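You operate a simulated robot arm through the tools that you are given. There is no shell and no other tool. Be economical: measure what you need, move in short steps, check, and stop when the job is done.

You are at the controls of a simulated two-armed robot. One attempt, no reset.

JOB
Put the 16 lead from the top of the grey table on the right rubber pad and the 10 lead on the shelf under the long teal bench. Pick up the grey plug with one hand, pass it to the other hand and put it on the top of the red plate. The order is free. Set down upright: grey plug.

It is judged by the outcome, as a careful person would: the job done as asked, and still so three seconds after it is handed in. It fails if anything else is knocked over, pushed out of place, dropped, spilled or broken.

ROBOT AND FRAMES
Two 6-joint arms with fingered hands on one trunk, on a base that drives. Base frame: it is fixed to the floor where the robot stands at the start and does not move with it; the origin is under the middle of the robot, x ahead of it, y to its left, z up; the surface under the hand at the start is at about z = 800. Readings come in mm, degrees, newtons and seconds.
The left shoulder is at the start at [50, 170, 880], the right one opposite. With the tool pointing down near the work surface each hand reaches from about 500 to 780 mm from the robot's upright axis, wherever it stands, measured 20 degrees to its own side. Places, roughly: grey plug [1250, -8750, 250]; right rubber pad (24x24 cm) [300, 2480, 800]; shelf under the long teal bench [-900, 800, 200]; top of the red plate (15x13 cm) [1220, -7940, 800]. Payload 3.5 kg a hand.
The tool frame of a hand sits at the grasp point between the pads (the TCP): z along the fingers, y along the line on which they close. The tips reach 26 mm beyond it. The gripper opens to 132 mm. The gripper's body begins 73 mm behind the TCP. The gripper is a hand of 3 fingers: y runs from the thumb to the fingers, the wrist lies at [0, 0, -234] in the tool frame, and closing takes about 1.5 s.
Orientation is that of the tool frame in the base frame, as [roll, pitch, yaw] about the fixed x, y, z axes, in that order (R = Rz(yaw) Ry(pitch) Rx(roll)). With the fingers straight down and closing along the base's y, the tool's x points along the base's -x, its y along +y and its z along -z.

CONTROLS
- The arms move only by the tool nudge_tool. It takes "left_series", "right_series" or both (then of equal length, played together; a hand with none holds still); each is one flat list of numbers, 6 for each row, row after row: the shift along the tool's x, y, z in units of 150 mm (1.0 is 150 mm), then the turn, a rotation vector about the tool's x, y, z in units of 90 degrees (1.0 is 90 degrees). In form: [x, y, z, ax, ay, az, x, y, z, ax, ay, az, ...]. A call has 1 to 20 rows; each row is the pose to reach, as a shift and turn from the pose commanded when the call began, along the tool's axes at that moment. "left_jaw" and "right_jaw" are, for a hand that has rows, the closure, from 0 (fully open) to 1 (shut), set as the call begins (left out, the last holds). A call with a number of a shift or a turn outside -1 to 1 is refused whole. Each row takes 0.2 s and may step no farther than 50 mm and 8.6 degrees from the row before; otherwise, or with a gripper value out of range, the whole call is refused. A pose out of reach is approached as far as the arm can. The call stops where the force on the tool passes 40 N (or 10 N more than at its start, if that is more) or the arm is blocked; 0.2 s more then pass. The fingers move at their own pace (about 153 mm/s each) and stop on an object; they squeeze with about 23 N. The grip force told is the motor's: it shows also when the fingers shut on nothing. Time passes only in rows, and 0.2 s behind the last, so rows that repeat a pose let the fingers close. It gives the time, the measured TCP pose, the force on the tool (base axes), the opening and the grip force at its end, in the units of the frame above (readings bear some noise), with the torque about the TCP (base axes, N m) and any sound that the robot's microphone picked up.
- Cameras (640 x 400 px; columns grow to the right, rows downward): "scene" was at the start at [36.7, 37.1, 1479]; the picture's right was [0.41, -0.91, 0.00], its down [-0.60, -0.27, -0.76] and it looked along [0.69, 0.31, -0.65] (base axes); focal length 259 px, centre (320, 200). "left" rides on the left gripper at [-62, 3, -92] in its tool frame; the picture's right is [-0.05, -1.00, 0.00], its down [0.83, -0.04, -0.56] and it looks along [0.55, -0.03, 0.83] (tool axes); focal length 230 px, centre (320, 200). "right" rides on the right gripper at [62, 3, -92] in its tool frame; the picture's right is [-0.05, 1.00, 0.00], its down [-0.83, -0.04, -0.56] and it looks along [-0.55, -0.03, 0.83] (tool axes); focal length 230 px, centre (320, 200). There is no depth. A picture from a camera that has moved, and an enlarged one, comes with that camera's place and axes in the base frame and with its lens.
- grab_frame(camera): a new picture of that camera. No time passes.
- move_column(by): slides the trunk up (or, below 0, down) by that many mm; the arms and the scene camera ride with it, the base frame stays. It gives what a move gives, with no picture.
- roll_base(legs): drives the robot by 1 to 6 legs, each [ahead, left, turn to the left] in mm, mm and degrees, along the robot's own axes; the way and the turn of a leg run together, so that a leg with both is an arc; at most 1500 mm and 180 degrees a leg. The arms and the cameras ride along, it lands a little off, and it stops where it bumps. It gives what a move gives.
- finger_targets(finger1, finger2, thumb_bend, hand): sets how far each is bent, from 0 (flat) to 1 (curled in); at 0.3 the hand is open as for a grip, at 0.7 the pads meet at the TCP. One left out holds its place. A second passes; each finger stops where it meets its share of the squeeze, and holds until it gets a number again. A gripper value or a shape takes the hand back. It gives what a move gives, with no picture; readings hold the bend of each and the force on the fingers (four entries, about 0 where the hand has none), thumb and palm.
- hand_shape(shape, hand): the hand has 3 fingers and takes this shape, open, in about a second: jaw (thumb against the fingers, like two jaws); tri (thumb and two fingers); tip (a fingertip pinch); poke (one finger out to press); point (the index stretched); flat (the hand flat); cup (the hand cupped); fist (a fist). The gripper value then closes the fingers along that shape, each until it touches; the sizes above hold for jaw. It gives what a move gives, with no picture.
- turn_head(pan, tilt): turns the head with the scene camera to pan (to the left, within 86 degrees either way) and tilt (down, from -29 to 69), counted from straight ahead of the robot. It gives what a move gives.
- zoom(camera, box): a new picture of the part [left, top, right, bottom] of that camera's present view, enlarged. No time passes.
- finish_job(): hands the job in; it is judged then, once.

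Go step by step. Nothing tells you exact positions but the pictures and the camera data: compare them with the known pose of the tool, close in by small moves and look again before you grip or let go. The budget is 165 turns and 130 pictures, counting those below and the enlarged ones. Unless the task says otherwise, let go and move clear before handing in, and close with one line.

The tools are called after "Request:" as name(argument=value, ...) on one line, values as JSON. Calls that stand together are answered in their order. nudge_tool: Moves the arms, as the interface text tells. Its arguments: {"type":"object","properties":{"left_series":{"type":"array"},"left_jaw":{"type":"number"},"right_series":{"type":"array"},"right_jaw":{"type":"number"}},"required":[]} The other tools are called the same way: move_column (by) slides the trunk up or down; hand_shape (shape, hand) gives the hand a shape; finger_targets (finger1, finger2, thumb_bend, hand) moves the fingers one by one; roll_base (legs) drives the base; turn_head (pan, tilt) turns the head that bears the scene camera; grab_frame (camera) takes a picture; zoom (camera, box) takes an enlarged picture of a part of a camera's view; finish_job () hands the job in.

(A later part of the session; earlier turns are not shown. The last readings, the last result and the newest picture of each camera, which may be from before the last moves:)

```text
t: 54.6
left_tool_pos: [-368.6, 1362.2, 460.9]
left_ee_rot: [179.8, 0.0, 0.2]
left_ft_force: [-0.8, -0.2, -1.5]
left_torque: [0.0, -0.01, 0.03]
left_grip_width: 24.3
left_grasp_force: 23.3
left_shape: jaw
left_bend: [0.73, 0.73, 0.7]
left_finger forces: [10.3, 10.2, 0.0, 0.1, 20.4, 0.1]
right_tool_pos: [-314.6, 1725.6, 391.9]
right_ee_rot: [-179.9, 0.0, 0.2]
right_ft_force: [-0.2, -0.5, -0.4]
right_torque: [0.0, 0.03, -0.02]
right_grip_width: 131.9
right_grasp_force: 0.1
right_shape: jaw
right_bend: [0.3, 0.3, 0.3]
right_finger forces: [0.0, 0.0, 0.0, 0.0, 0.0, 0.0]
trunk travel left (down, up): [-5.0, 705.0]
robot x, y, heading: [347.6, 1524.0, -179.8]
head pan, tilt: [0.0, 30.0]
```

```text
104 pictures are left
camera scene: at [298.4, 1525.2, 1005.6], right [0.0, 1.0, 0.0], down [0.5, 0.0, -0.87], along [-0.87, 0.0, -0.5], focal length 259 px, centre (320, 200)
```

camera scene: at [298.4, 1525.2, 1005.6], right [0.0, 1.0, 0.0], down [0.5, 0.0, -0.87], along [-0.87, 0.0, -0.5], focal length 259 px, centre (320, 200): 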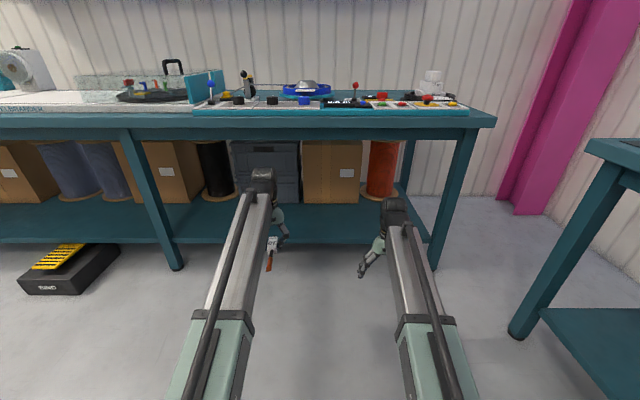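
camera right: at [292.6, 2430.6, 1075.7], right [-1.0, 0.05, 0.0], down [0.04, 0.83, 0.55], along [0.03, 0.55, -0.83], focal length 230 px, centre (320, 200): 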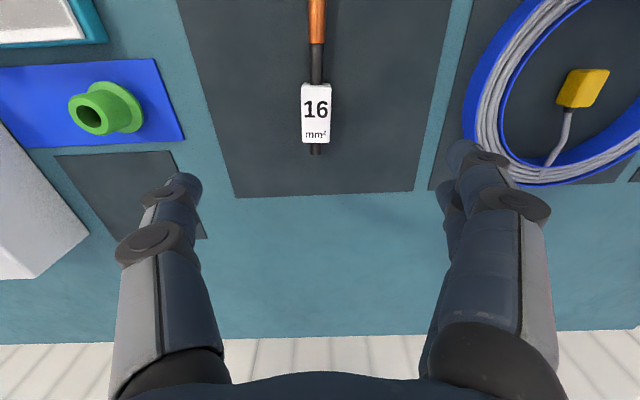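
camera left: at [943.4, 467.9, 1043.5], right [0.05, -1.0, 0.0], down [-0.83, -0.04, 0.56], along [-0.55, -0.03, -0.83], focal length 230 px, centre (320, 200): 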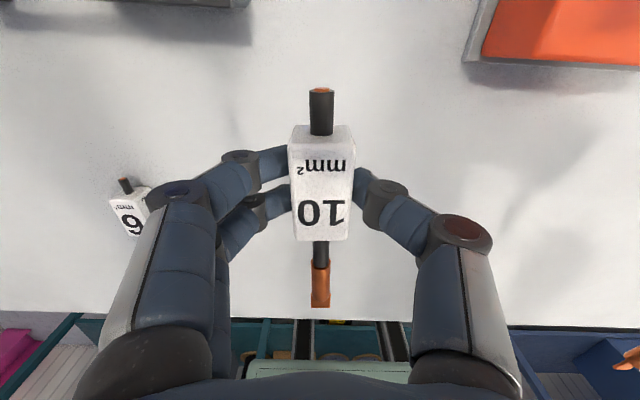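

The shelf is clear in front of the boxes, roughly x from -709 to -1067, and the underside of the bench is at about z 715. I'll lower both hands and pull the right one back before driving in.

Request:
nudge_tool(left_series=[0, 0, 0.25, 0, 0, 0, 0, 0, 0.5, 0, 0, 0, 0, 0, 0.75, 0, 0, 0, 0, 0, 1, 0, 0, 0], right_series=[0.25, 0, 0.12, 0, 0, 0, 0.5, 0, 0.25, 0, 0, 0, 0.75, 0, 0.37, 0, 0, 0, 1, 0, 0.5, 0, 0, 0])

Request:
nudge_tool(left_series=[0, 0, 0.1, 0, 0, 0, 0, 0, 0.2, 0, 0, 0])

Request:
grab_frame(camera="scene")

Request:
grab_frame(camera="right")

```text
t: 55.6
left_tool_pos: [-370.1, 1362.9, 311.3]
left_ee_rot: [180.0, 0.0, 0.2]
left_ft_force: [-0.5, -0.5, -2.3]
left_torque: [0.02, 0.02, -0.01]
left_grip_width: 24.2
left_grasp_force: 22.6
left_shape: jaw
left_bend: [0.73, 0.73, 0.7]
left_finger forces: [10.2, 10.4, 0.0, 0.0, 20.5, 0.1]
right_tool_pos: [-164.0, 1727.1, 317.5]
right_ee_rot: [179.9, -0.1, 0.4]
right_ft_force: [-0.4, 0.1, -0.2]
right_torque: [0.01, 0.02, -0.02]
right_grip_width: 131.9
right_grasp_force: 0.1
right_shape: jaw
right_bend: [0.3, 0.3, 0.3]
right_finger forces: [0.1, 0.0, 0.0, 0.0, 0.1, 0.0]
trunk travel left (down, up): [-5.0, 705.0]
robot x, y, heading: [349.2, 1524.3, -179.5]
head pan, tilt: [0.0, 30.0]
```

```text
t: 56.2
left_tool_pos: [-369.5, 1362.2, 281.5]
left_ee_rot: [179.9, -0.1, 0.1]
left_ft_force: [0.3, 0.0, -2.8]
left_torque: [0.0, 0.02, 0.0]
left_grip_width: 24.2
left_grasp_force: 23.0
left_shape: jaw
left_bend: [0.73, 0.73, 0.7]
left_finger forces: [10.2, 10.5, 0.1, 0.0, 20.5, 0.0]
right_tool_pos: [-164.2, 1726.2, 317.7]
right_ee_rot: [-180.0, 0.0, 0.2]
right_ft_force: [0.0, 0.9, 0.6]
right_torque: [0.01, 0.04, 0.03]
right_grip_width: 132.0
right_grasp_force: 0.1
right_shape: jaw
right_bend: [0.3, 0.3, 0.3]
right_finger forces: [0.0, 0.0, 0.0, 0.0, 0.0, 0.0]
trunk travel left (down, up): [-5.0, 705.0]
robot x, y, heading: [349.4, 1523.1, -179.7]
head pan, tilt: [0.0, 30.0]
```

```text
103 pictures are left
camera scene: at [298.5, 1525.2, 1005.6], right [0.0, 1.0, 0.0], down [0.5, 0.0, -0.87], along [-0.87, 0.0, -0.5], focal length 259 px, centre (320, 200)
```

scene: 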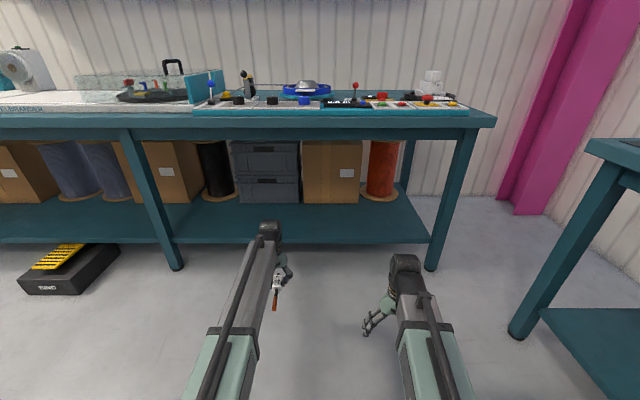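

```text
102 pictures are left
camera right: at [-103.0, 1724.4, 411.0], right [-0.05, -1.0, 0.0], down [-0.83, 0.04, 0.56], along [-0.55, 0.03, -0.83], focal length 230 px, centre (320, 200)
```

right: 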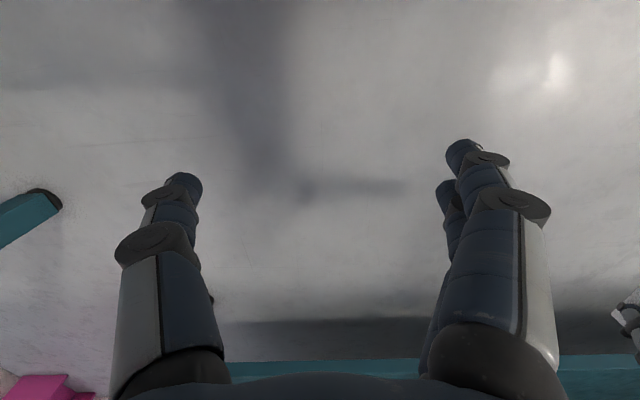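

Request:
roll_base(legs=[[350, 0, 0]])

Request:
grab_frame(camera="scene")

Request:
grab_frame(camera="left")

```text
t: 58.4
left_tool_pos: [-710.6, 1363.7, 281.1]
left_ee_rot: [-180.0, -0.1, 0.0]
left_ft_force: [0.3, -1.0, -2.0]
left_torque: [-0.01, -0.01, -0.01]
left_grip_width: 24.3
left_grasp_force: 22.7
left_shape: jaw
left_bend: [0.73, 0.73, 0.7]
left_finger forces: [10.2, 10.3, 0.0, 0.1, 20.4, 0.1]
right_tool_pos: [-506.4, 1728.4, 319.4]
right_ee_rot: [180.0, 0.0, 0.0]
right_ft_force: [-0.4, 0.9, 0.1]
right_torque: [-0.06, -0.02, 0.05]
right_grip_width: 132.0
right_grasp_force: 0.0
right_shape: jaw
right_bend: [0.3, 0.3, 0.3]
right_finger forces: [0.0, 0.0, 0.1, 0.0, 0.0, 0.0]
trunk travel left (down, up): [-5.0, 705.0]
robot x, y, heading: [5.6, 1520.6, -179.9]
head pan, tilt: [0.0, 30.0]
```

```text
101 pictures are left
camera scene: at [-43.4, 1524.3, 1005.6], right [0.0, 1.0, 0.0], down [0.5, 0.0, -0.87], along [-0.87, 0.0, -0.5], focal length 259 px, centre (320, 200)
```

scene: 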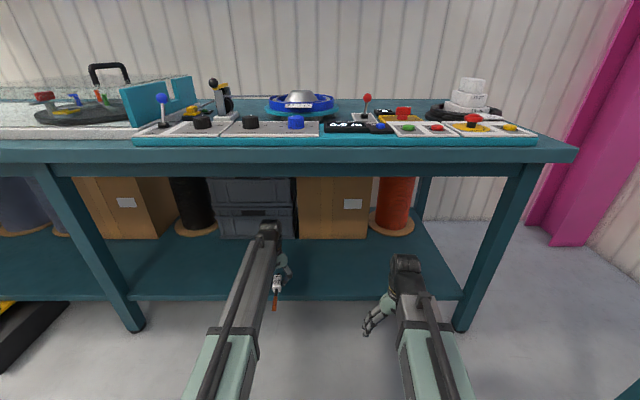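

```text
100 pictures are left
camera left: at [-773.3, 1360.8, 373.4], right [-0.05, 1.0, 0.0], down [0.83, 0.04, 0.56], along [0.55, 0.03, -0.83], focal length 230 px, centre (320, 200)
```

left: 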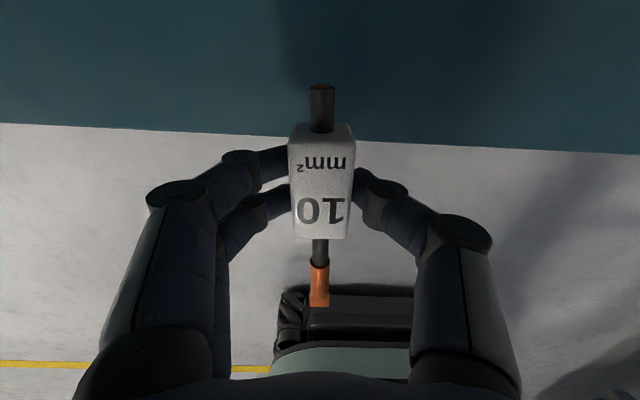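

The shelf edge is at x ≈ -715. I'll drive 165 mm further in, then lower.

Request:
roll_base(legs=[[165, 0, 0]])

Request:
nudge_tool(left_series=[0, 0, 0.12, 0, 0, 0, 0, 0, 0.22, 0, 0, 0, 0, 0, 0.28, 0, 0, 0])

Request:
grab_frame(camera="left")

Request:
grab_frame(camera="scene")

```text
t: 59.8
left_tool_pos: [-870.3, 1362.3, 281.5]
left_ee_rot: [-179.9, -0.1, 0.1]
left_ft_force: [0.3, 0.2, -0.6]
left_torque: [-0.04, -0.01, 0.02]
left_grip_width: 24.2
left_grasp_force: 22.7
left_shape: jaw
left_bend: [0.73, 0.73, 0.7]
left_finger forces: [10.3, 10.4, 0.0, 0.0, 20.5, 0.1]
right_tool_pos: [-666.5, 1726.8, 318.4]
right_ee_rot: [180.0, 0.0, 0.1]
right_ft_force: [0.0, 0.5, 0.6]
right_torque: [-0.03, 0.03, -0.03]
right_grip_width: 131.7
right_grasp_force: 0.1
right_shape: jaw
right_bend: [0.3, 0.3, 0.3]
right_finger forces: [0.1, 0.0, 0.0, 0.0, 0.1, 0.0]
trunk travel left (down, up): [-5.0, 705.0]
robot x, y, heading: [-154.3, 1521.4, -179.9]
head pan, tilt: [0.0, 30.0]
```

```text
t: 60.6
left_tool_pos: [-871.2, 1363.1, 239.4]
left_ee_rot: [179.9, 0.0, 0.1]
left_ft_force: [0.3, 0.3, -1.8]
left_torque: [0.02, 0.02, 0.0]
left_grip_width: 24.4
left_grasp_force: 22.4
left_shape: jaw
left_bend: [0.73, 0.73, 0.7]
left_finger forces: [10.2, 10.4, 0.0, 0.1, 20.4, 0.0]
right_tool_pos: [-666.6, 1727.3, 318.1]
right_ee_rot: [180.0, 0.0, 0.1]
right_ft_force: [0.4, 0.0, 0.5]
right_torque: [-0.05, -0.01, 0.02]
right_grip_width: 131.9
right_grasp_force: 0.0
right_shape: jaw
right_bend: [0.3, 0.3, 0.3]
right_finger forces: [0.1, 0.1, 0.1, 0.1, 0.0, 0.0]
trunk travel left (down, up): [-5.0, 705.0]
robot x, y, heading: [-155.5, 1517.6, -179.8]
head pan, tilt: [0.0, 30.0]
```

```text
99 pictures are left
camera left: at [-933.2, 1360.2, 331.3], right [-0.05, 1.0, 0.0], down [0.83, 0.04, 0.56], along [0.55, 0.03, -0.83], focal length 230 px, centre (320, 200)
```

left: 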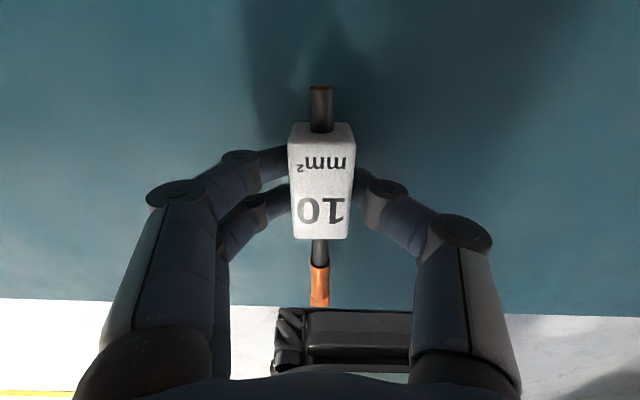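

```text
98 pictures are left
camera scene: at [-203.3, 1524.0, 1005.6], right [0.0, 1.0, 0.0], down [0.5, 0.0, -0.87], along [-0.87, 0.0, -0.5], focal length 259 px, centre (320, 200)
```

scene: 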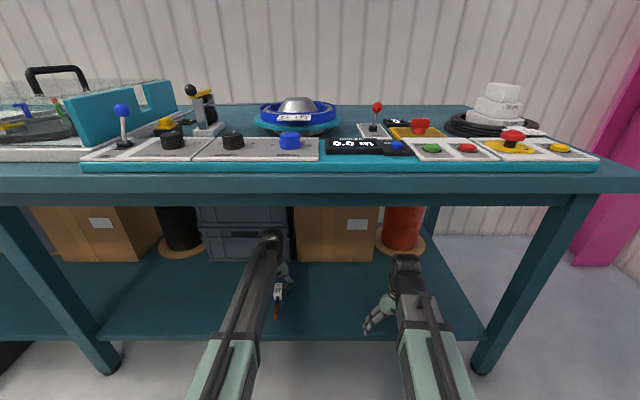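

Request:
nudge_tool(left_series=[0, 0, 0.015, 0, 0, 0, 0, 0, 0.03, 0, 0, 0])

Request:
nudge_tool(left_series=[0, 0, 0.01, 0, 0, 0, 0, 0, 0.02, 0, 0, 0])

```text
t: 61.2
left_tool_pos: [-870.6, 1362.6, 234.7]
left_ee_rot: [180.0, -0.1, 0.1]
left_ft_force: [0.4, -0.3, -1.0]
left_torque: [-0.02, 0.01, 0.03]
left_grip_width: 24.3
left_grasp_force: 23.3
left_shape: jaw
left_bend: [0.73, 0.73, 0.7]
left_finger forces: [10.1, 10.4, 0.0, 0.0, 20.5, 0.0]
right_tool_pos: [-665.8, 1727.2, 318.4]
right_ee_rot: [179.9, 0.1, 0.1]
right_ft_force: [0.1, 0.4, -1.0]
right_torque: [0.0, -0.02, 0.02]
right_grip_width: 131.9
right_grasp_force: 0.1
right_shape: jaw
right_bend: [0.3, 0.3, 0.3]
right_finger forces: [0.0, 0.0, 0.0, 0.1, 0.0, 0.0]
trunk travel left (down, up): [-5.0, 705.0]
robot x, y, heading: [-149.9, 1520.4, -179.9]
head pan, tilt: [0.0, 30.0]
```

```text
t: 61.8
left_tool_pos: [-871.2, 1363.2, 232.0]
left_ee_rot: [-180.0, 0.0, -0.1]
left_ft_force: [0.1, -0.3, -2.4]
left_torque: [-0.03, 0.0, -0.04]
left_grip_width: 24.5
left_grasp_force: 23.2
left_shape: jaw
left_bend: [0.73, 0.73, 0.7]
left_finger forces: [10.1, 10.4, 0.0, 0.0, 20.5, 0.0]
right_tool_pos: [-665.4, 1727.1, 317.4]
right_ee_rot: [-180.0, 0.0, 0.1]
right_ft_force: [-0.5, -0.3, 0.6]
right_torque: [-0.02, 0.0, -0.01]
right_grip_width: 132.0
right_grasp_force: 0.1
right_shape: jaw
right_bend: [0.3, 0.3, 0.3]
right_finger forces: [0.1, 0.0, 0.1, 0.1, 0.0, 0.0]
trunk travel left (down, up): [-5.0, 705.0]
robot x, y, heading: [-150.8, 1523.3, -179.9]
head pan, tilt: [0.0, 30.0]
```

Request:
nudge_tool(left_series=[0, 0, 0.01, 0, 0, 0, 0, 0, 0.015, 0, 0, 0])

Request:
nudge_tool(left_series=[0, 0, 0.007, 0, 0, 0, 0, 0, 0.013, 0, 0, 0])

```text
t: 62.4
left_tool_pos: [-870.3, 1362.3, 230.5]
left_ee_rot: [-179.9, 0.0, 0.0]
left_ft_force: [-0.1, 0.5, 5.2]
left_torque: [-0.01, -0.03, 0.01]
left_grip_width: 24.4
left_grasp_force: 22.9
left_shape: jaw
left_bend: [0.73, 0.73, 0.7]
left_finger forces: [10.7, 11.0, 0.1, 0.0, 22.1, 0.0]
right_tool_pos: [-666.4, 1727.2, 317.9]
right_ee_rot: [180.0, 0.0, 0.1]
right_ft_force: [-0.3, -0.6, -0.1]
right_torque: [-0.03, -0.03, -0.03]
right_grip_width: 131.6
right_grasp_force: 0.1
right_shape: jaw
right_bend: [0.3, 0.3, 0.3]
right_finger forces: [0.0, 0.0, 0.1, 0.0, 0.0, 0.0]
trunk travel left (down, up): [-5.0, 705.0]
robot x, y, heading: [-151.6, 1518.9, -179.8]
head pan, tilt: [0.0, 30.0]
```

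```text
t: 63.0
left_tool_pos: [-870.7, 1363.5, 230.4]
left_ee_rot: [180.0, 0.1, 0.1]
left_ft_force: [2.0, 1.5, 18.0]
left_torque: [-0.01, -0.02, 0.03]
left_grip_width: 25.1
left_grasp_force: 22.9
left_shape: jaw
left_bend: [0.73, 0.73, 0.71]
left_finger forces: [12.4, 12.8, 0.1, 0.0, 26.0, 0.1]
right_tool_pos: [-666.3, 1726.2, 319.7]
right_ee_rot: [-180.0, 0.0, 0.1]
right_ft_force: [0.6, -1.0, 0.7]
right_torque: [-0.02, 0.0, 0.03]
right_grip_width: 131.9
right_grasp_force: 0.1
right_shape: jaw
right_bend: [0.3, 0.3, 0.3]
right_finger forces: [0.1, 0.0, 0.0, 0.0, 0.1, 0.0]
trunk travel left (down, up): [-5.0, 705.0]
robot x, y, heading: [-152.0, 1524.2, -180.0]
head pan, tilt: [0.0, 30.0]
```

Request:
nudge_tool(left_series=[0, 0, -0.01, 0, 0, 0])

Request:
nudge_tool(left_series=[0, 0, 0, 0, 0, 0, 0, 0, 0, 0, 0, 0, 0, 0, 0, 0, 0, 0, 0, 0, 0, 0, 0, 0, 0, 0, -0.1, 0, 0, 0, 0, 0, -0.3, 0, 0, 0, 0, 0, -0.5, 0, 0, 0], left_jaw=0)

Request:
grab_frame(camera="left")

```text
t: 63.4
left_tool_pos: [-869.2, 1362.9, 230.2]
left_ee_rot: [-180.0, 0.1, 0.2]
left_ft_force: [-0.3, 1.2, 14.2]
left_torque: [0.03, -0.02, -0.03]
left_grip_width: 25.0
left_grasp_force: 22.6
left_shape: jaw
left_bend: [0.73, 0.73, 0.7]
left_finger forces: [12.1, 12.5, 0.1, 0.0, 25.8, 0.0]
right_tool_pos: [-665.0, 1726.6, 319.0]
right_ee_rot: [-180.0, 0.0, 0.2]
right_ft_force: [-0.5, 0.3, -0.2]
right_torque: [-0.02, 0.03, 0.0]
right_grip_width: 132.2
right_grasp_force: 0.1
right_shape: jaw
right_bend: [0.3, 0.3, 0.3]
right_finger forces: [0.0, 0.0, 0.0, 0.1, 0.1, 0.0]
trunk travel left (down, up): [-5.0, 705.0]
robot x, y, heading: [-156.0, 1522.1, -180.0]
head pan, tilt: [0.0, 30.0]
```

```text
t: 65.0
left_tool_pos: [-869.9, 1362.7, 304.6]
left_ee_rot: [180.0, 0.0, 0.1]
left_ft_force: [-0.3, -0.2, -1.0]
left_torque: [0.01, -0.02, -0.04]
left_grip_width: 131.9
left_grasp_force: 0.1
left_shape: jaw
left_bend: [0.3, 0.3, 0.3]
left_finger forces: [0.0, 0.0, 0.0, 0.0, 0.0, 0.0]
right_tool_pos: [-665.2, 1725.9, 318.3]
right_ee_rot: [-180.0, 0.0, 0.0]
right_ft_force: [-0.3, 0.6, -0.6]
right_torque: [-0.02, 0.01, 0.0]
right_grip_width: 132.0
right_grasp_force: 0.1
right_shape: jaw
right_bend: [0.3, 0.3, 0.3]
right_finger forces: [0.0, 0.0, 0.0, 0.1, 0.0, 0.0]
trunk travel left (down, up): [-5.0, 705.0]
robot x, y, heading: [-153.8, 1520.8, -179.8]
head pan, tilt: [0.0, 30.0]
```

```text
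97 pictures are left
camera left: at [-932.1, 1360.0, 396.7], right [-0.05, 1.0, 0.0], down [0.83, 0.04, 0.56], along [0.56, 0.03, -0.83], focal length 230 px, centre (320, 200)
```

left: 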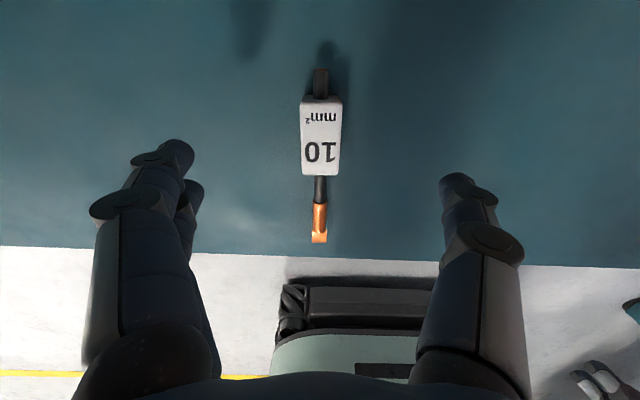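

The 10 lead rests fully on the shelf. I'll back out, raise the trunk, turn south and look along the aisle.

Request:
roll_base(legs=[[-320, 0, 0]])

Request:
move_column(by=400)

Request:
roll_base(legs=[[0, 0, 90], [0, -240, 0]])

Request:
turn_head(pan=0, tilt=10)

Request:
grab_frame(camera="scene")

```text
t: 67.2
left_tool_pos: [-545.9, 1364.4, 304.0]
left_ee_rot: [-180.0, 0.0, 0.1]
left_ft_force: [-0.1, -0.2, -0.6]
left_torque: [0.0, -0.02, 0.01]
left_grip_width: 131.7
left_grasp_force: 0.1
left_shape: jaw
left_bend: [0.3, 0.3, 0.3]
left_finger forces: [0.1, 0.0, 0.0, 0.0, 0.1, 0.1]
right_tool_pos: [-340.7, 1727.6, 317.6]
right_ee_rot: [-180.0, 0.0, 0.0]
right_ft_force: [0.5, -0.6, 1.1]
right_torque: [0.01, -0.03, 0.03]
right_grip_width: 132.1
right_grasp_force: 0.0
right_shape: jaw
right_bend: [0.3, 0.3, 0.3]
right_finger forces: [0.0, 0.1, 0.1, 0.1, 0.0, 0.0]
trunk travel left (down, up): [-5.0, 705.0]
robot x, y, heading: [168.9, 1520.5, -179.8]
head pan, tilt: [0.0, 30.0]
```

```text
t: 71.0
left_tool_pos: [-545.2, 1364.9, 705.2]
left_ee_rot: [-179.9, 0.0, 0.1]
left_ft_force: [0.3, 0.1, -0.3]
left_torque: [0.02, -0.01, 0.03]
left_grip_width: 132.0
left_grasp_force: 0.1
left_shape: jaw
left_bend: [0.3, 0.3, 0.3]
left_finger forces: [0.0, 0.0, 0.1, 0.1, 0.0, 0.0]
right_tool_pos: [-340.2, 1727.8, 718.5]
right_ee_rot: [-179.9, 0.0, 0.0]
right_ft_force: [-0.7, -0.7, 0.0]
right_torque: [-0.01, 0.0, 0.01]
right_grip_width: 131.8
right_grasp_force: 0.2
right_shape: jaw
right_bend: [0.3, 0.3, 0.3]
right_finger forces: [0.0, 0.0, 0.0, 0.1, 0.0, 0.1]
trunk travel left (down, up): [-405.0, 305.0]
robot x, y, heading: [172.7, 1524.0, -180.2]
head pan, tilt: [0.0, 30.0]
```

```text
t: 76.6
left_tool_pos: [91.5, 804.5, 704.4]
left_ee_rot: [-180.0, 0.0, 90.1]
left_ft_force: [0.1, -0.8, 0.5]
left_torque: [0.0, 0.0, -0.01]
left_grip_width: 132.1
left_grasp_force: 0.2
left_shape: jaw
left_bend: [0.3, 0.3, 0.3]
left_finger forces: [0.0, 0.1, 0.0, 0.1, 0.0, 0.0]
right_tool_pos: [-272.9, 1008.4, 717.4]
right_ee_rot: [-179.9, 0.1, 90.0]
right_ft_force: [-0.4, 0.4, 0.2]
right_torque: [-0.02, 0.01, 0.03]
right_grip_width: 131.7
right_grasp_force: 0.1
right_shape: jaw
right_bend: [0.3, 0.3, 0.3]
right_finger forces: [0.1, 0.0, 0.0, 0.0, 0.0, 0.1]
trunk travel left (down, up): [-405.0, 305.0]
robot x, y, heading: [-67.5, 1522.3, -89.7]
head pan, tilt: [0.0, 30.0]
```

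```text
t: 77.5
left_tool_pos: [91.8, 804.0, 704.8]
left_ee_rot: [180.0, 0.1, 90.0]
left_ft_force: [0.0, -0.9, 1.1]
left_torque: [0.01, 0.02, 0.01]
left_grip_width: 131.8
left_grasp_force: 0.1
left_shape: jaw
left_bend: [0.3, 0.3, 0.3]
left_finger forces: [0.0, 0.0, 0.0, 0.1, 0.1, 0.0]
right_tool_pos: [-271.0, 1009.1, 717.9]
right_ee_rot: [-180.0, 0.0, 90.0]
right_ft_force: [-0.2, 0.0, 0.0]
right_torque: [0.02, -0.01, 0.02]
right_grip_width: 132.0
right_grasp_force: 0.0
right_shape: jaw
right_bend: [0.3, 0.3, 0.3]
right_finger forces: [0.0, 0.0, 0.1, 0.0, 0.1, 0.0]
trunk travel left (down, up): [-405.0, 305.0]
robot x, y, heading: [-69.3, 1523.0, -90.1]
head pan, tilt: [0.0, 10.0]
```

```text
96 pictures are left
camera scene: at [-66.7, 1471.1, 1437.8], right [-1.0, 0.0, 0.0], down [0.0, 0.17, -0.98], along [0.0, -0.98, -0.17], focal length 259 px, centre (320, 200)
```

scene: 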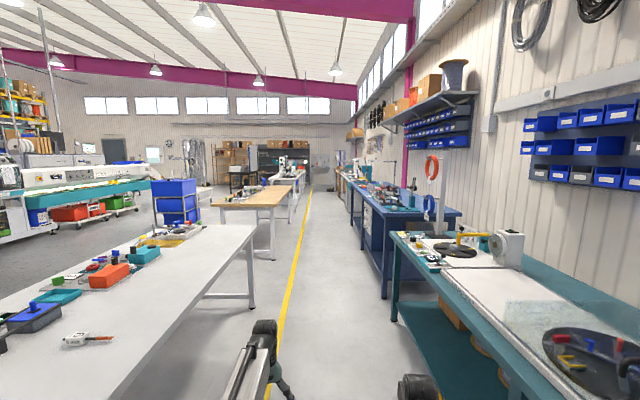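

The aisle south is clear. I'll drive along it.

Request:
roll_base(legs=[[1500, 0, 0], [1500, 0, 0], [1500, 0, 0], [1500, 0, 0]])

Request:
grab_frame(camera="scene")

```text
t: 105.8
left_tool_pos: [115.9, -5144.3, 705.5]
left_ee_rot: [180.0, 0.0, 92.0]
left_ft_force: [1.0, 0.4, -0.2]
left_torque: [-0.01, -0.01, 0.01]
left_grip_width: 131.7
left_grasp_force: 0.1
left_shape: jaw
left_bend: [0.3, 0.3, 0.3]
left_finger forces: [0.0, 0.0, 0.0, 0.1, 0.1, 0.0]
right_tool_pos: [-254.5, -4951.9, 717.8]
right_ee_rot: [179.9, -0.1, 91.9]
right_ft_force: [0.5, -0.2, 0.2]
right_torque: [-0.02, 0.0, -0.02]
right_grip_width: 132.0
right_grasp_force: 0.0
right_shape: jaw
right_bend: [0.3, 0.3, 0.3]
right_finger forces: [0.1, 0.1, 0.0, 0.0, 0.0, 0.0]
trunk travel left (down, up): [-405.0, 305.0]
robot x, y, heading: [-67.3, -4430.4, -88.1]
head pan, tilt: [0.0, 10.0]
```

```text
95 pictures are left
camera scene: at [-64.6, -4482.5, 1437.9], right [-1.0, -0.03, 0.0], down [-0.01, 0.17, -0.98], along [0.03, -0.98, -0.17], focal length 259 px, centre (320, 200)
```

scene: 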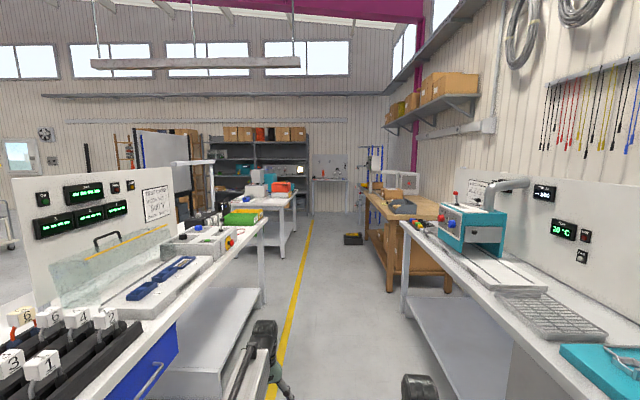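

Request:
zoom(camera="scene", box=[150, 120, 370, 260])

```text
2.86 times, centred on (260, 190) of scene
camera zoom: at [-64.6, -4482.5, 1437.9], right [-1.0, -0.03, 0.0], down [-0.01, 0.17, -0.98], along [0.03, -0.98, -0.17], focal length 739 px, centre (491, 229)
```

zoom: 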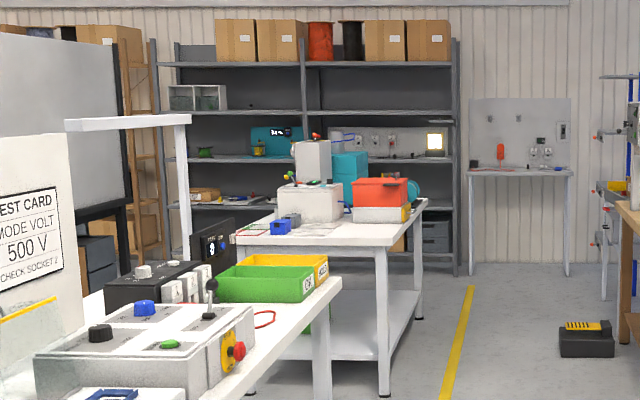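

Request:
roll_base(legs=[[0, 0, -1.9], [1450, 0, 0], [1450, 0, 0]])

Request:
turn_head(pan=65, tilt=25)

Request:
grab_frame(camera="scene")

Request:
turn_head(pan=25, tilt=25)

Request:
grab_frame(camera="scene")

```text
t: 120.3
left_tool_pos: [-6.4, -8095.7, 704.9]
left_ee_rot: [180.0, -0.1, 88.3]
left_ft_force: [-1.0, -0.1, 0.2]
left_torque: [-0.01, -0.02, -0.01]
left_grip_width: 131.8
left_grasp_force: 0.1
left_shape: jaw
left_bend: [0.3, 0.3, 0.3]
left_finger forces: [0.1, 0.1, 0.0, 0.0, 0.0, 0.1]
right_tool_pos: [-364.3, -7879.3, 718.5]
right_ee_rot: [-179.9, -0.1, 88.4]
right_ft_force: [-0.2, -0.1, 0.1]
right_torque: [0.01, 0.0, -0.01]
right_grip_width: 131.7
right_grasp_force: 0.1
right_shape: jaw
right_bend: [0.3, 0.3, 0.3]
right_finger forces: [0.0, 0.0, 0.0, 0.0, 0.0, 0.0]
trunk travel left (down, up): [-405.0, 305.0]
robot x, y, heading: [-139.0, -7374.7, -91.8]
head pan, tilt: [0.0, 10.0]
```

```text
t: 121.7
left_tool_pos: [-7.1, -8096.0, 704.6]
left_ee_rot: [-179.9, 0.1, 88.3]
left_ft_force: [0.1, 0.3, -0.5]
left_torque: [0.01, -0.01, 0.0]
left_grip_width: 131.9
left_grasp_force: 0.1
left_shape: jaw
left_bend: [0.3, 0.3, 0.3]
left_finger forces: [0.0, 0.0, 0.0, 0.0, 0.1, 0.0]
right_tool_pos: [-363.9, -7880.7, 717.8]
right_ee_rot: [179.9, 0.0, 88.3]
right_ft_force: [0.2, -0.5, 0.3]
right_torque: [0.01, 0.02, -0.02]
right_grip_width: 132.1
right_grasp_force: 0.1
right_shape: jaw
right_bend: [0.3, 0.3, 0.3]
right_finger forces: [0.1, 0.0, 0.1, 0.0, 0.0, 0.0]
trunk travel left (down, up): [-405.0, 305.0]
robot x, y, heading: [-143.0, -7374.6, -91.9]
head pan, tilt: [65.0, 25.0]
```

```text
93 pictures are left
camera scene: at [-59.7, -7372.6, 1413.6], right [-0.45, -0.89, 0.0], down [-0.38, 0.19, -0.91], along [0.81, -0.41, -0.42], focal length 259 px, centre (320, 200)
```

scene: 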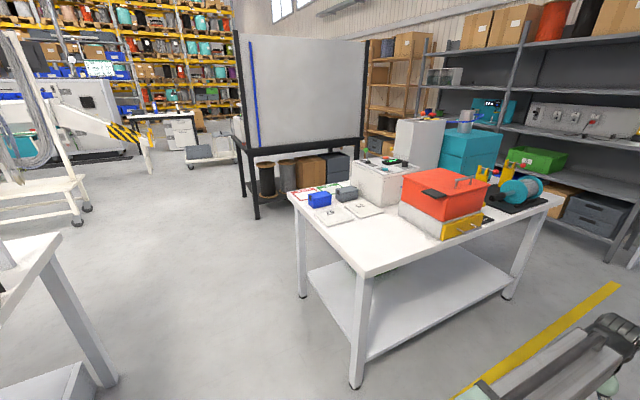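

```text
t: 122.8
left_tool_pos: [-6.6, -8095.6, 704.9]
left_ee_rot: [-180.0, 0.0, 88.3]
left_ft_force: [-0.6, 0.9, 0.0]
left_torque: [-0.04, 0.0, 0.03]
left_grip_width: 132.1
left_grasp_force: 0.1
left_shape: jaw
left_bend: [0.3, 0.3, 0.3]
left_finger forces: [0.0, 0.1, 0.0, 0.1, 0.0, 0.0]
right_tool_pos: [-363.8, -7880.0, 717.5]
right_ee_rot: [-180.0, 0.1, 88.2]
right_ft_force: [-0.3, -0.8, -0.5]
right_torque: [0.01, -0.03, -0.03]
right_grip_width: 131.8
right_grasp_force: 0.1
right_shape: jaw
right_bend: [0.3, 0.3, 0.3]
right_finger forces: [0.0, 0.1, 0.0, 0.0, 0.1, 0.0]
trunk travel left (down, up): [-405.0, 305.0]
robot x, y, heading: [-142.4, -7371.2, -91.6]
head pan, tilt: [25.0, 25.0]
```

```text
92 pictures are left
camera scene: at [-105.4, -7415.8, 1413.6], right [-0.92, -0.4, 0.0], down [-0.17, 0.39, -0.91], along [0.36, -0.83, -0.42], focal length 259 px, centre (320, 200)
```

scene: 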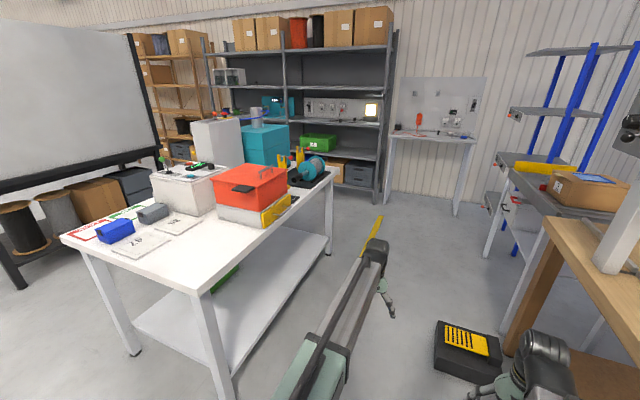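

The red plate is near the east end of this table. The plug should be on the lower shelf at the east side, so I'll go through the gap between the tables to the table's east side.

Request:
move_column(by=300)

Request:
roll_base(legs=[[0, 0, 91.7]])

Request:
turn_head(pan=0, tilt=25)

Request:
grab_frame(camera="scene")

```text
t: 125.8
left_tool_pos: [-7.2, -8095.6, 1004.6]
left_ee_rot: [180.0, 0.0, 88.3]
left_ft_force: [0.2, -0.5, 0.2]
left_torque: [0.01, -0.02, 0.01]
left_grip_width: 131.9
left_grasp_force: 0.1
left_shape: jaw
left_bend: [0.3, 0.3, 0.3]
left_finger forces: [0.1, 0.0, 0.0, 0.0, 0.0, 0.1]
right_tool_pos: [-363.5, -7880.4, 1018.7]
right_ee_rot: [-180.0, 0.0, 88.3]
right_ft_force: [1.1, 0.0, 0.0]
right_torque: [0.02, 0.01, 0.0]
right_grip_width: 132.0
right_grasp_force: 0.0
right_shape: jaw
right_bend: [0.3, 0.3, 0.3]
right_finger forces: [0.0, 0.0, 0.0, 0.0, 0.0, 0.1]
trunk travel left (down, up): [-705.0, 5.0]
robot x, y, heading: [-144.0, -7369.8, -91.9]
head pan, tilt: [25.0, 25.0]
```

```text
t: 130.1
left_tool_pos: [572.7, -7208.2, 1005.0]
left_ee_rot: [179.9, 0.0, -179.2]
left_ft_force: [0.5, 0.6, 0.8]
left_torque: [-0.03, -0.01, 0.01]
left_grip_width: 132.1
left_grasp_force: 0.1
left_shape: jaw
left_bend: [0.3, 0.3, 0.3]
left_finger forces: [0.1, 0.0, 0.0, 0.0, 0.0, 0.1]
right_tool_pos: [373.0, -7573.6, 1018.9]
right_ee_rot: [179.9, 0.0, -179.4]
right_ft_force: [-0.2, 1.0, -2.0]
right_torque: [0.01, 0.01, -0.01]
right_grip_width: 131.9
right_grasp_force: 0.0
right_shape: jaw
right_bend: [0.3, 0.3, 0.3]
right_finger forces: [0.1, 0.0, 0.1, 0.0, 0.0, 0.0]
trunk travel left (down, up): [-705.0, 5.0]
robot x, y, heading: [-143.2, -7371.7, 0.8]
head pan, tilt: [25.0, 25.0]
```

```text
t: 131.0
left_tool_pos: [572.7, -7207.3, 1004.6]
left_ee_rot: [180.0, -0.1, -179.2]
left_ft_force: [0.1, -0.2, -0.3]
left_torque: [0.01, -0.01, -0.03]
left_grip_width: 131.9
left_grasp_force: 0.0
left_shape: jaw
left_bend: [0.3, 0.3, 0.3]
left_finger forces: [0.0, 0.0, 0.0, 0.1, 0.1, 0.0]
right_tool_pos: [372.5, -7573.7, 1017.3]
right_ee_rot: [-180.0, 0.0, -179.3]
right_ft_force: [-0.5, -0.6, -0.3]
right_torque: [-0.02, 0.02, 0.01]
right_grip_width: 131.9
right_grasp_force: 0.1
right_shape: jaw
right_bend: [0.3, 0.3, 0.3]
right_finger forces: [0.0, 0.0, 0.1, 0.1, 0.0, 0.0]
trunk travel left (down, up): [-705.0, 5.0]
robot x, y, heading: [-143.9, -7373.8, 0.6]
head pan, tilt: [0.0, 25.0]
```

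```text
91 pictures are left
camera scene: at [-91.0, -7370.4, 1713.6], right [0.01, -1.0, 0.0], down [-0.42, -0.01, -0.91], along [0.91, 0.01, -0.42], focal length 259 px, centre (320, 200)
```

scene: 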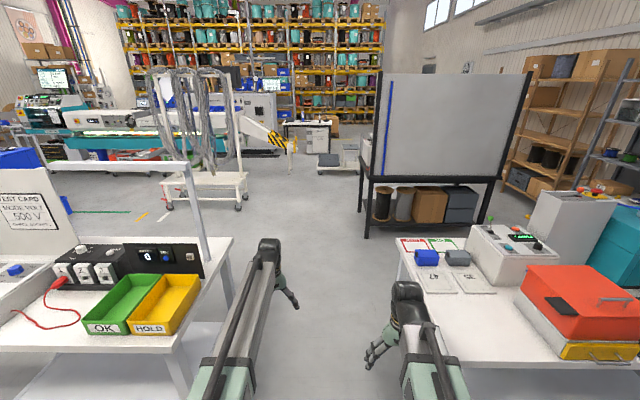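

Request:
zoom(camera="scene", box=[380, 190, 640, 360])

Request:
roll_base(legs=[[0, 0, -0.6], [1050, 0, 0], [1050, 0, 0]])

Request:
turn_head(pan=-86, tilt=35)

Request:
grab_frame(camera="scene")

```text
2.35 times, centred on (510, 275) of scene
camera zoom: at [-91.0, -7370.4, 1713.6], right [0.01, -1.0, 0.0], down [-0.42, -0.01, -0.91], along [0.91, 0.01, -0.42], focal length 609 px, centre (-127, 24)
```

zoom: 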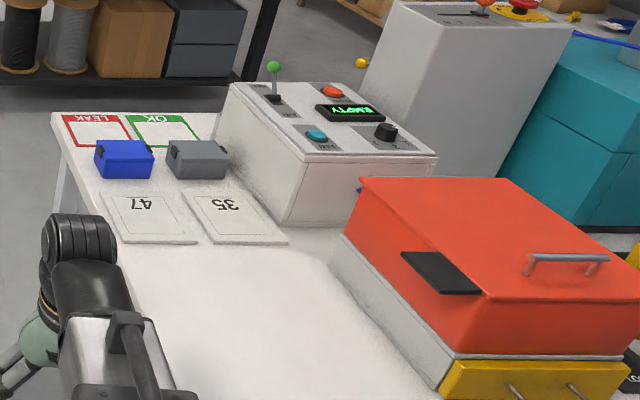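

```text
t: 141.7
left_tool_pos: [2672.8, -7187.2, 1004.7]
left_ee_rot: [-180.0, 0.0, -179.4]
left_ft_force: [-0.2, -0.6, 0.0]
left_torque: [-0.01, -0.01, 0.02]
left_grip_width: 132.0
left_grasp_force: 0.2
left_shape: jaw
left_bend: [0.3, 0.3, 0.3]
left_finger forces: [0.0, 0.0, 0.0, 0.0, 0.1, 0.0]
right_tool_pos: [2470.9, -7553.1, 1018.5]
right_ee_rot: [-179.9, 0.1, -179.3]
right_ft_force: [-0.2, 0.0, -0.4]
right_torque: [0.01, 0.01, 0.0]
right_grip_width: 131.9
right_grasp_force: 0.1
right_shape: jaw
right_bend: [0.3, 0.3, 0.3]
right_finger forces: [0.0, 0.1, 0.0, 0.0, 0.1, 0.0]
trunk travel left (down, up): [-705.0, 5.0]
robot x, y, heading: [1956.1, -7349.5, 0.2]
head pan, tilt: [0.0, 25.0]
```

```text
t: 143.3
left_tool_pos: [2672.0, -7187.4, 1004.2]
left_ee_rot: [-180.0, 0.0, -179.3]
left_ft_force: [0.3, -0.2, -0.7]
left_torque: [0.0, -0.02, 0.02]
left_grip_width: 132.1
left_grasp_force: 0.0
left_shape: jaw
left_bend: [0.3, 0.3, 0.3]
left_finger forces: [0.0, 0.1, 0.1, 0.0, 0.1, 0.0]
right_tool_pos: [2470.8, -7553.8, 1017.5]
right_ee_rot: [-180.0, 0.0, -179.3]
right_ft_force: [-0.4, -0.7, -0.4]
right_torque: [0.01, -0.03, -0.03]
right_grip_width: 132.1
right_grasp_force: 0.1
right_shape: jaw
right_bend: [0.3, 0.3, 0.3]
right_finger forces: [0.0, 0.0, 0.0, 0.1, 0.0, 0.0]
trunk travel left (down, up): [-705.0, 5.0]
robot x, y, heading: [1955.6, -7353.0, 0.8]
head pan, tilt: [-85.9, 35.0]
```

```text
89 pictures are left
camera scene: at [1923.1, -7438.8, 1697.8], right [-1.0, -0.08, 0.0], down [-0.05, 0.57, -0.82], along [0.07, -0.82, -0.57], focal length 259 px, centre (320, 200)
```

scene: 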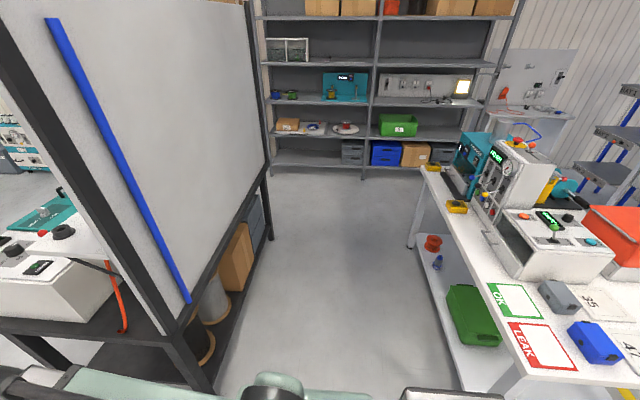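

Request:
zoom(camera="scene", box=[390, 210, 500, 300])

Request:
zoom(camera="scene", box=[460, 270, 640, 400])

```text
4.44 times, centred on (445, 255) of scene
camera zoom: at [1923.1, -7438.8, 1697.8], right [-1.0, -0.08, 0.0], down [-0.05, 0.57, -0.82], along [0.07, -0.82, -0.57], focal length 1150 px, centre (-236, -44)
```

zoom: 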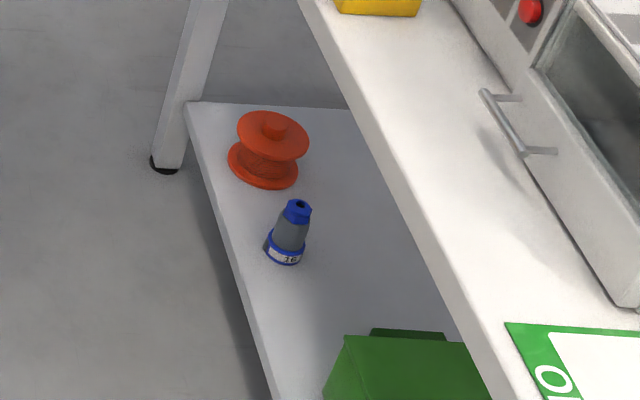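

```text
3.08 times, centred on (550, 335) of scene
camera zoom: at [1923.1, -7438.8, 1697.8], right [-1.0, -0.08, 0.0], down [-0.05, 0.57, -0.82], along [0.07, -0.82, -0.57], focal length 796 px, centre (-388, -215)
```

zoom: 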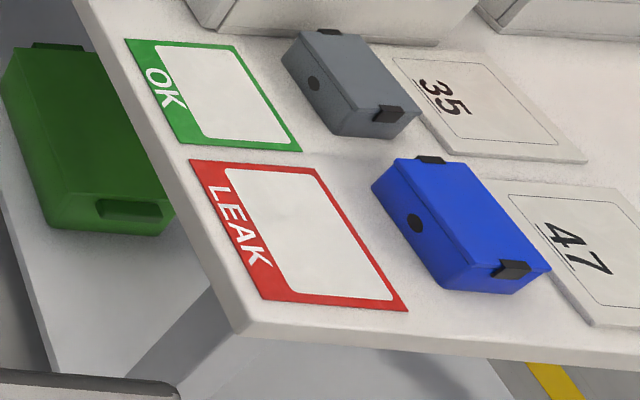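

The grey plug (grey cone, blue ring, labelled 16) stands on the lower shelf at about [1175, -8785], base z ~205. I plan to pick it with the left hand pointing forward, hand it to the right hand gripping from above, and place it on LEAK, the red plate. First I'll retract the left hand and turn to face west.

Request:
nudge_tool(left_series=[0.25, 0, 0, 0, 0, 0, 0.5, 0, 0, 0, 0, 0, 0.75, 0, 0, 0, 0, 0, 1, 0, 0, 0, 0, 0])

Request:
roll_base(legs=[[0, 0, 179.3]])

Request:
turn_head(pan=45, tilt=35)

Request:
grab_frame(camera="scene")

```text
t: 144.3
left_tool_pos: [2522.1, -7191.0, 1004.3]
left_ee_rot: [-180.0, 0.1, -179.5]
left_ft_force: [-0.5, 0.3, 0.1]
left_torque: [0.01, 0.03, 0.02]
left_grip_width: 132.1
left_grasp_force: 0.0
left_shape: jaw
left_bend: [0.3, 0.3, 0.3]
left_finger forces: [0.0, 0.0, 0.1, 0.0, 0.1, 0.0]
right_tool_pos: [2471.0, -7553.6, 1019.2]
right_ee_rot: [-180.0, 0.0, -179.3]
right_ft_force: [-0.4, 1.0, 0.1]
right_torque: [-0.02, -0.01, -0.01]
right_grip_width: 132.0
right_grasp_force: 0.0
right_shape: jaw
right_bend: [0.3, 0.3, 0.3]
right_finger forces: [0.0, 0.0, 0.0, 0.0, 0.1, 0.0]
trunk travel left (down, up): [-705.0, 5.0]
robot x, y, heading: [1955.0, -7352.4, 0.7]
head pan, tilt: [-85.9, 35.0]
```

```text
t: 151.9
left_tool_pos: [1381.8, -7483.6, 1006.0]
left_ee_rot: [-180.0, 0.0, -2.3]
left_ft_force: [-0.5, 0.7, 0.6]
left_torque: [-0.02, -0.01, 0.02]
left_grip_width: 132.2
left_grasp_force: 0.1
left_shape: jaw
left_bend: [0.3, 0.3, 0.3]
left_finger forces: [0.0, 0.0, 0.0, 0.1, 0.0, 0.0]
right_tool_pos: [1451.6, -7126.3, 1018.9]
right_ee_rot: [179.9, 0.0, -2.4]
right_ft_force: [-0.3, -0.3, -0.2]
right_torque: [-0.01, -0.01, 0.02]
right_grip_width: 131.8
right_grasp_force: 0.0
right_shape: jaw
right_bend: [0.3, 0.3, 0.3]
right_finger forces: [0.0, 0.0, 0.0, 0.0, 0.1, 0.0]
trunk travel left (down, up): [-705.0, 5.0]
robot x, y, heading: [1955.9, -7355.5, 177.7]
head pan, tilt: [-85.9, 35.0]
```

```text
t: 154.0
left_tool_pos: [1381.9, -7485.7, 1006.0]
left_ee_rot: [180.0, 0.0, -2.4]
left_ft_force: [-0.3, -0.8, 1.2]
left_torque: [-0.03, -0.01, -0.02]
left_grip_width: 131.6
left_grasp_force: 0.1
left_shape: jaw
left_bend: [0.3, 0.3, 0.3]
left_finger forces: [0.1, 0.0, 0.0, 0.0, 0.0, 0.0]
right_tool_pos: [1451.6, -7126.3, 1018.6]
right_ee_rot: [-180.0, 0.0, -2.4]
right_ft_force: [-0.5, 0.4, -0.2]
right_torque: [-0.01, 0.0, -0.02]
right_grip_width: 131.9
right_grasp_force: 0.1
right_shape: jaw
right_bend: [0.3, 0.3, 0.3]
right_finger forces: [0.0, 0.0, 0.1, 0.0, 0.0, 0.0]
trunk travel left (down, up): [-705.0, 5.0]
robot x, y, heading: [1957.2, -7356.8, 177.5]
head pan, tilt: [45.0, 35.0]
```

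```text
86 pictures are left
camera scene: at [1930.9, -7411.8, 1697.8], right [-0.68, 0.74, 0.0], down [0.42, 0.39, -0.82], along [-0.6, -0.55, -0.57], focal length 259 px, centre (320, 200)
```

scene: 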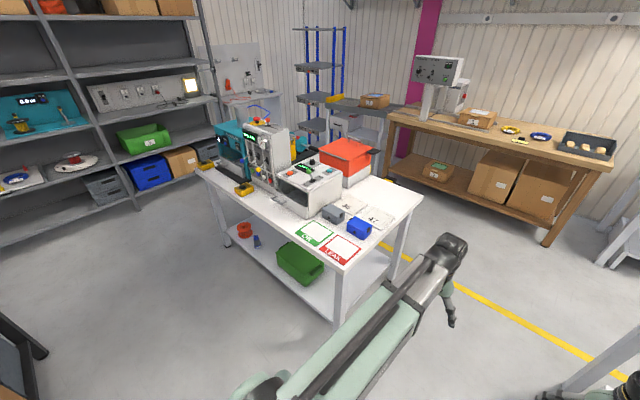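

Request:
roll_base(legs=[[0, 0, 2.4], [-90, 0, 0], [0, 1265, 0]])

Request:
move_column(by=-400)

Request:
move_column(by=-200)

Request:
turn_head(pan=5, tilt=35)

Request:
grab_frame(camera="scene")

```text
t: 161.6
left_tool_pos: [1465.1, -8780.2, 1004.2]
left_ee_rot: [-179.9, 0.0, -0.9]
left_ft_force: [-0.8, -0.2, -0.6]
left_torque: [0.03, 0.0, -0.02]
left_grip_width: 132.0
left_grasp_force: 0.1
left_shape: jaw
left_bend: [0.3, 0.3, 0.3]
left_finger forces: [0.0, 0.0, 0.0, 0.0, 0.0, 0.0]
right_tool_pos: [1526.0, -8419.7, 1018.6]
right_ee_rot: [-180.0, -0.1, -0.9]
right_ft_force: [-0.1, -1.0, 0.5]
right_torque: [-0.02, 0.01, 0.02]
right_grip_width: 131.8
right_grasp_force: 0.0
right_shape: jaw
right_bend: [0.3, 0.3, 0.3]
right_finger forces: [0.1, 0.1, 0.0, 0.1, 0.0, 0.0]
trunk travel left (down, up): [-705.0, 5.0]
robot x, y, heading: [2035.4, -8632.0, 179.0]
head pan, tilt: [45.0, 35.0]
```

```text
t: 165.4
left_tool_pos: [1465.3, -8779.6, 604.9]
left_ee_rot: [-180.0, 0.0, -0.8]
left_ft_force: [0.8, -0.2, 0.4]
left_torque: [0.0, -0.03, -0.02]
left_grip_width: 131.9
left_grasp_force: 0.0
left_shape: jaw
left_bend: [0.3, 0.3, 0.3]
left_finger forces: [0.1, 0.0, 0.0, 0.1, 0.1, 0.0]
right_tool_pos: [1525.4, -8419.6, 618.1]
right_ee_rot: [-180.0, 0.0, -0.8]
right_ft_force: [-0.1, 0.4, -0.1]
right_torque: [0.01, 0.01, -0.01]
right_grip_width: 132.2
right_grasp_force: 0.1
right_shape: jaw
right_bend: [0.3, 0.3, 0.3]
right_finger forces: [0.0, 0.1, 0.0, 0.0, 0.0, 0.0]
trunk travel left (down, up): [-305.0, 405.0]
robot x, y, heading: [2037.5, -8632.2, 179.0]
head pan, tilt: [45.0, 35.0]
```

```text
t: 167.6
left_tool_pos: [1464.5, -8779.0, 404.1]
left_ee_rot: [179.9, 0.1, -0.7]
left_ft_force: [0.8, 0.0, 0.5]
left_torque: [-0.05, -0.02, -0.05]
left_grip_width: 131.9
left_grasp_force: 0.1
left_shape: jaw
left_bend: [0.3, 0.3, 0.3]
left_finger forces: [0.1, 0.0, 0.0, 0.0, 0.0, 0.1]
right_tool_pos: [1526.1, -8418.8, 417.6]
right_ee_rot: [180.0, 0.1, -0.8]
right_ft_force: [-0.3, 0.3, 0.6]
right_torque: [-0.03, -0.01, 0.01]
right_grip_width: 132.1
right_grasp_force: 0.0
right_shape: jaw
right_bend: [0.3, 0.3, 0.3]
right_finger forces: [0.1, 0.1, 0.0, 0.0, 0.0, 0.0]
trunk travel left (down, up): [-105.0, 605.0]
robot x, y, heading: [2036.0, -8633.1, 179.2]
head pan, tilt: [45.0, 35.0]
```

```text
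t: 168.6
left_tool_pos: [1465.2, -8778.9, 404.6]
left_ee_rot: [180.0, -0.1, -0.8]
left_ft_force: [0.4, -1.1, -0.2]
left_torque: [0.0, 0.01, -0.03]
left_grip_width: 131.7
left_grasp_force: 0.1
left_shape: jaw
left_bend: [0.3, 0.3, 0.3]
left_finger forces: [0.0, 0.0, 0.0, 0.0, 0.0, 0.0]
right_tool_pos: [1525.6, -8419.0, 418.8]
right_ee_rot: [180.0, 0.0, -0.8]
right_ft_force: [0.4, -0.4, -0.5]
right_torque: [0.02, 0.01, 0.0]
right_grip_width: 132.1
right_grasp_force: 0.1
right_shape: jaw
right_bend: [0.3, 0.3, 0.3]
right_finger forces: [0.1, 0.1, 0.0, 0.0, 0.0, 0.1]
trunk travel left (down, up): [-105.0, 605.0]
robot x, y, heading: [2034.5, -8626.0, 179.3]
head pan, tilt: [5.0, 35.0]
```

```text
85 pictures are left
camera scene: at [1987.6, -8637.0, 1097.8], right [-0.07, 1.0, 0.0], down [0.57, 0.04, -0.82], along [-0.82, -0.06, -0.57], focal length 259 px, centre (320, 200)
```

scene: 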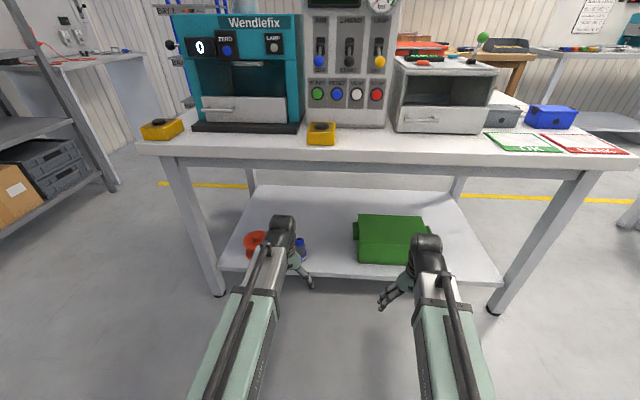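

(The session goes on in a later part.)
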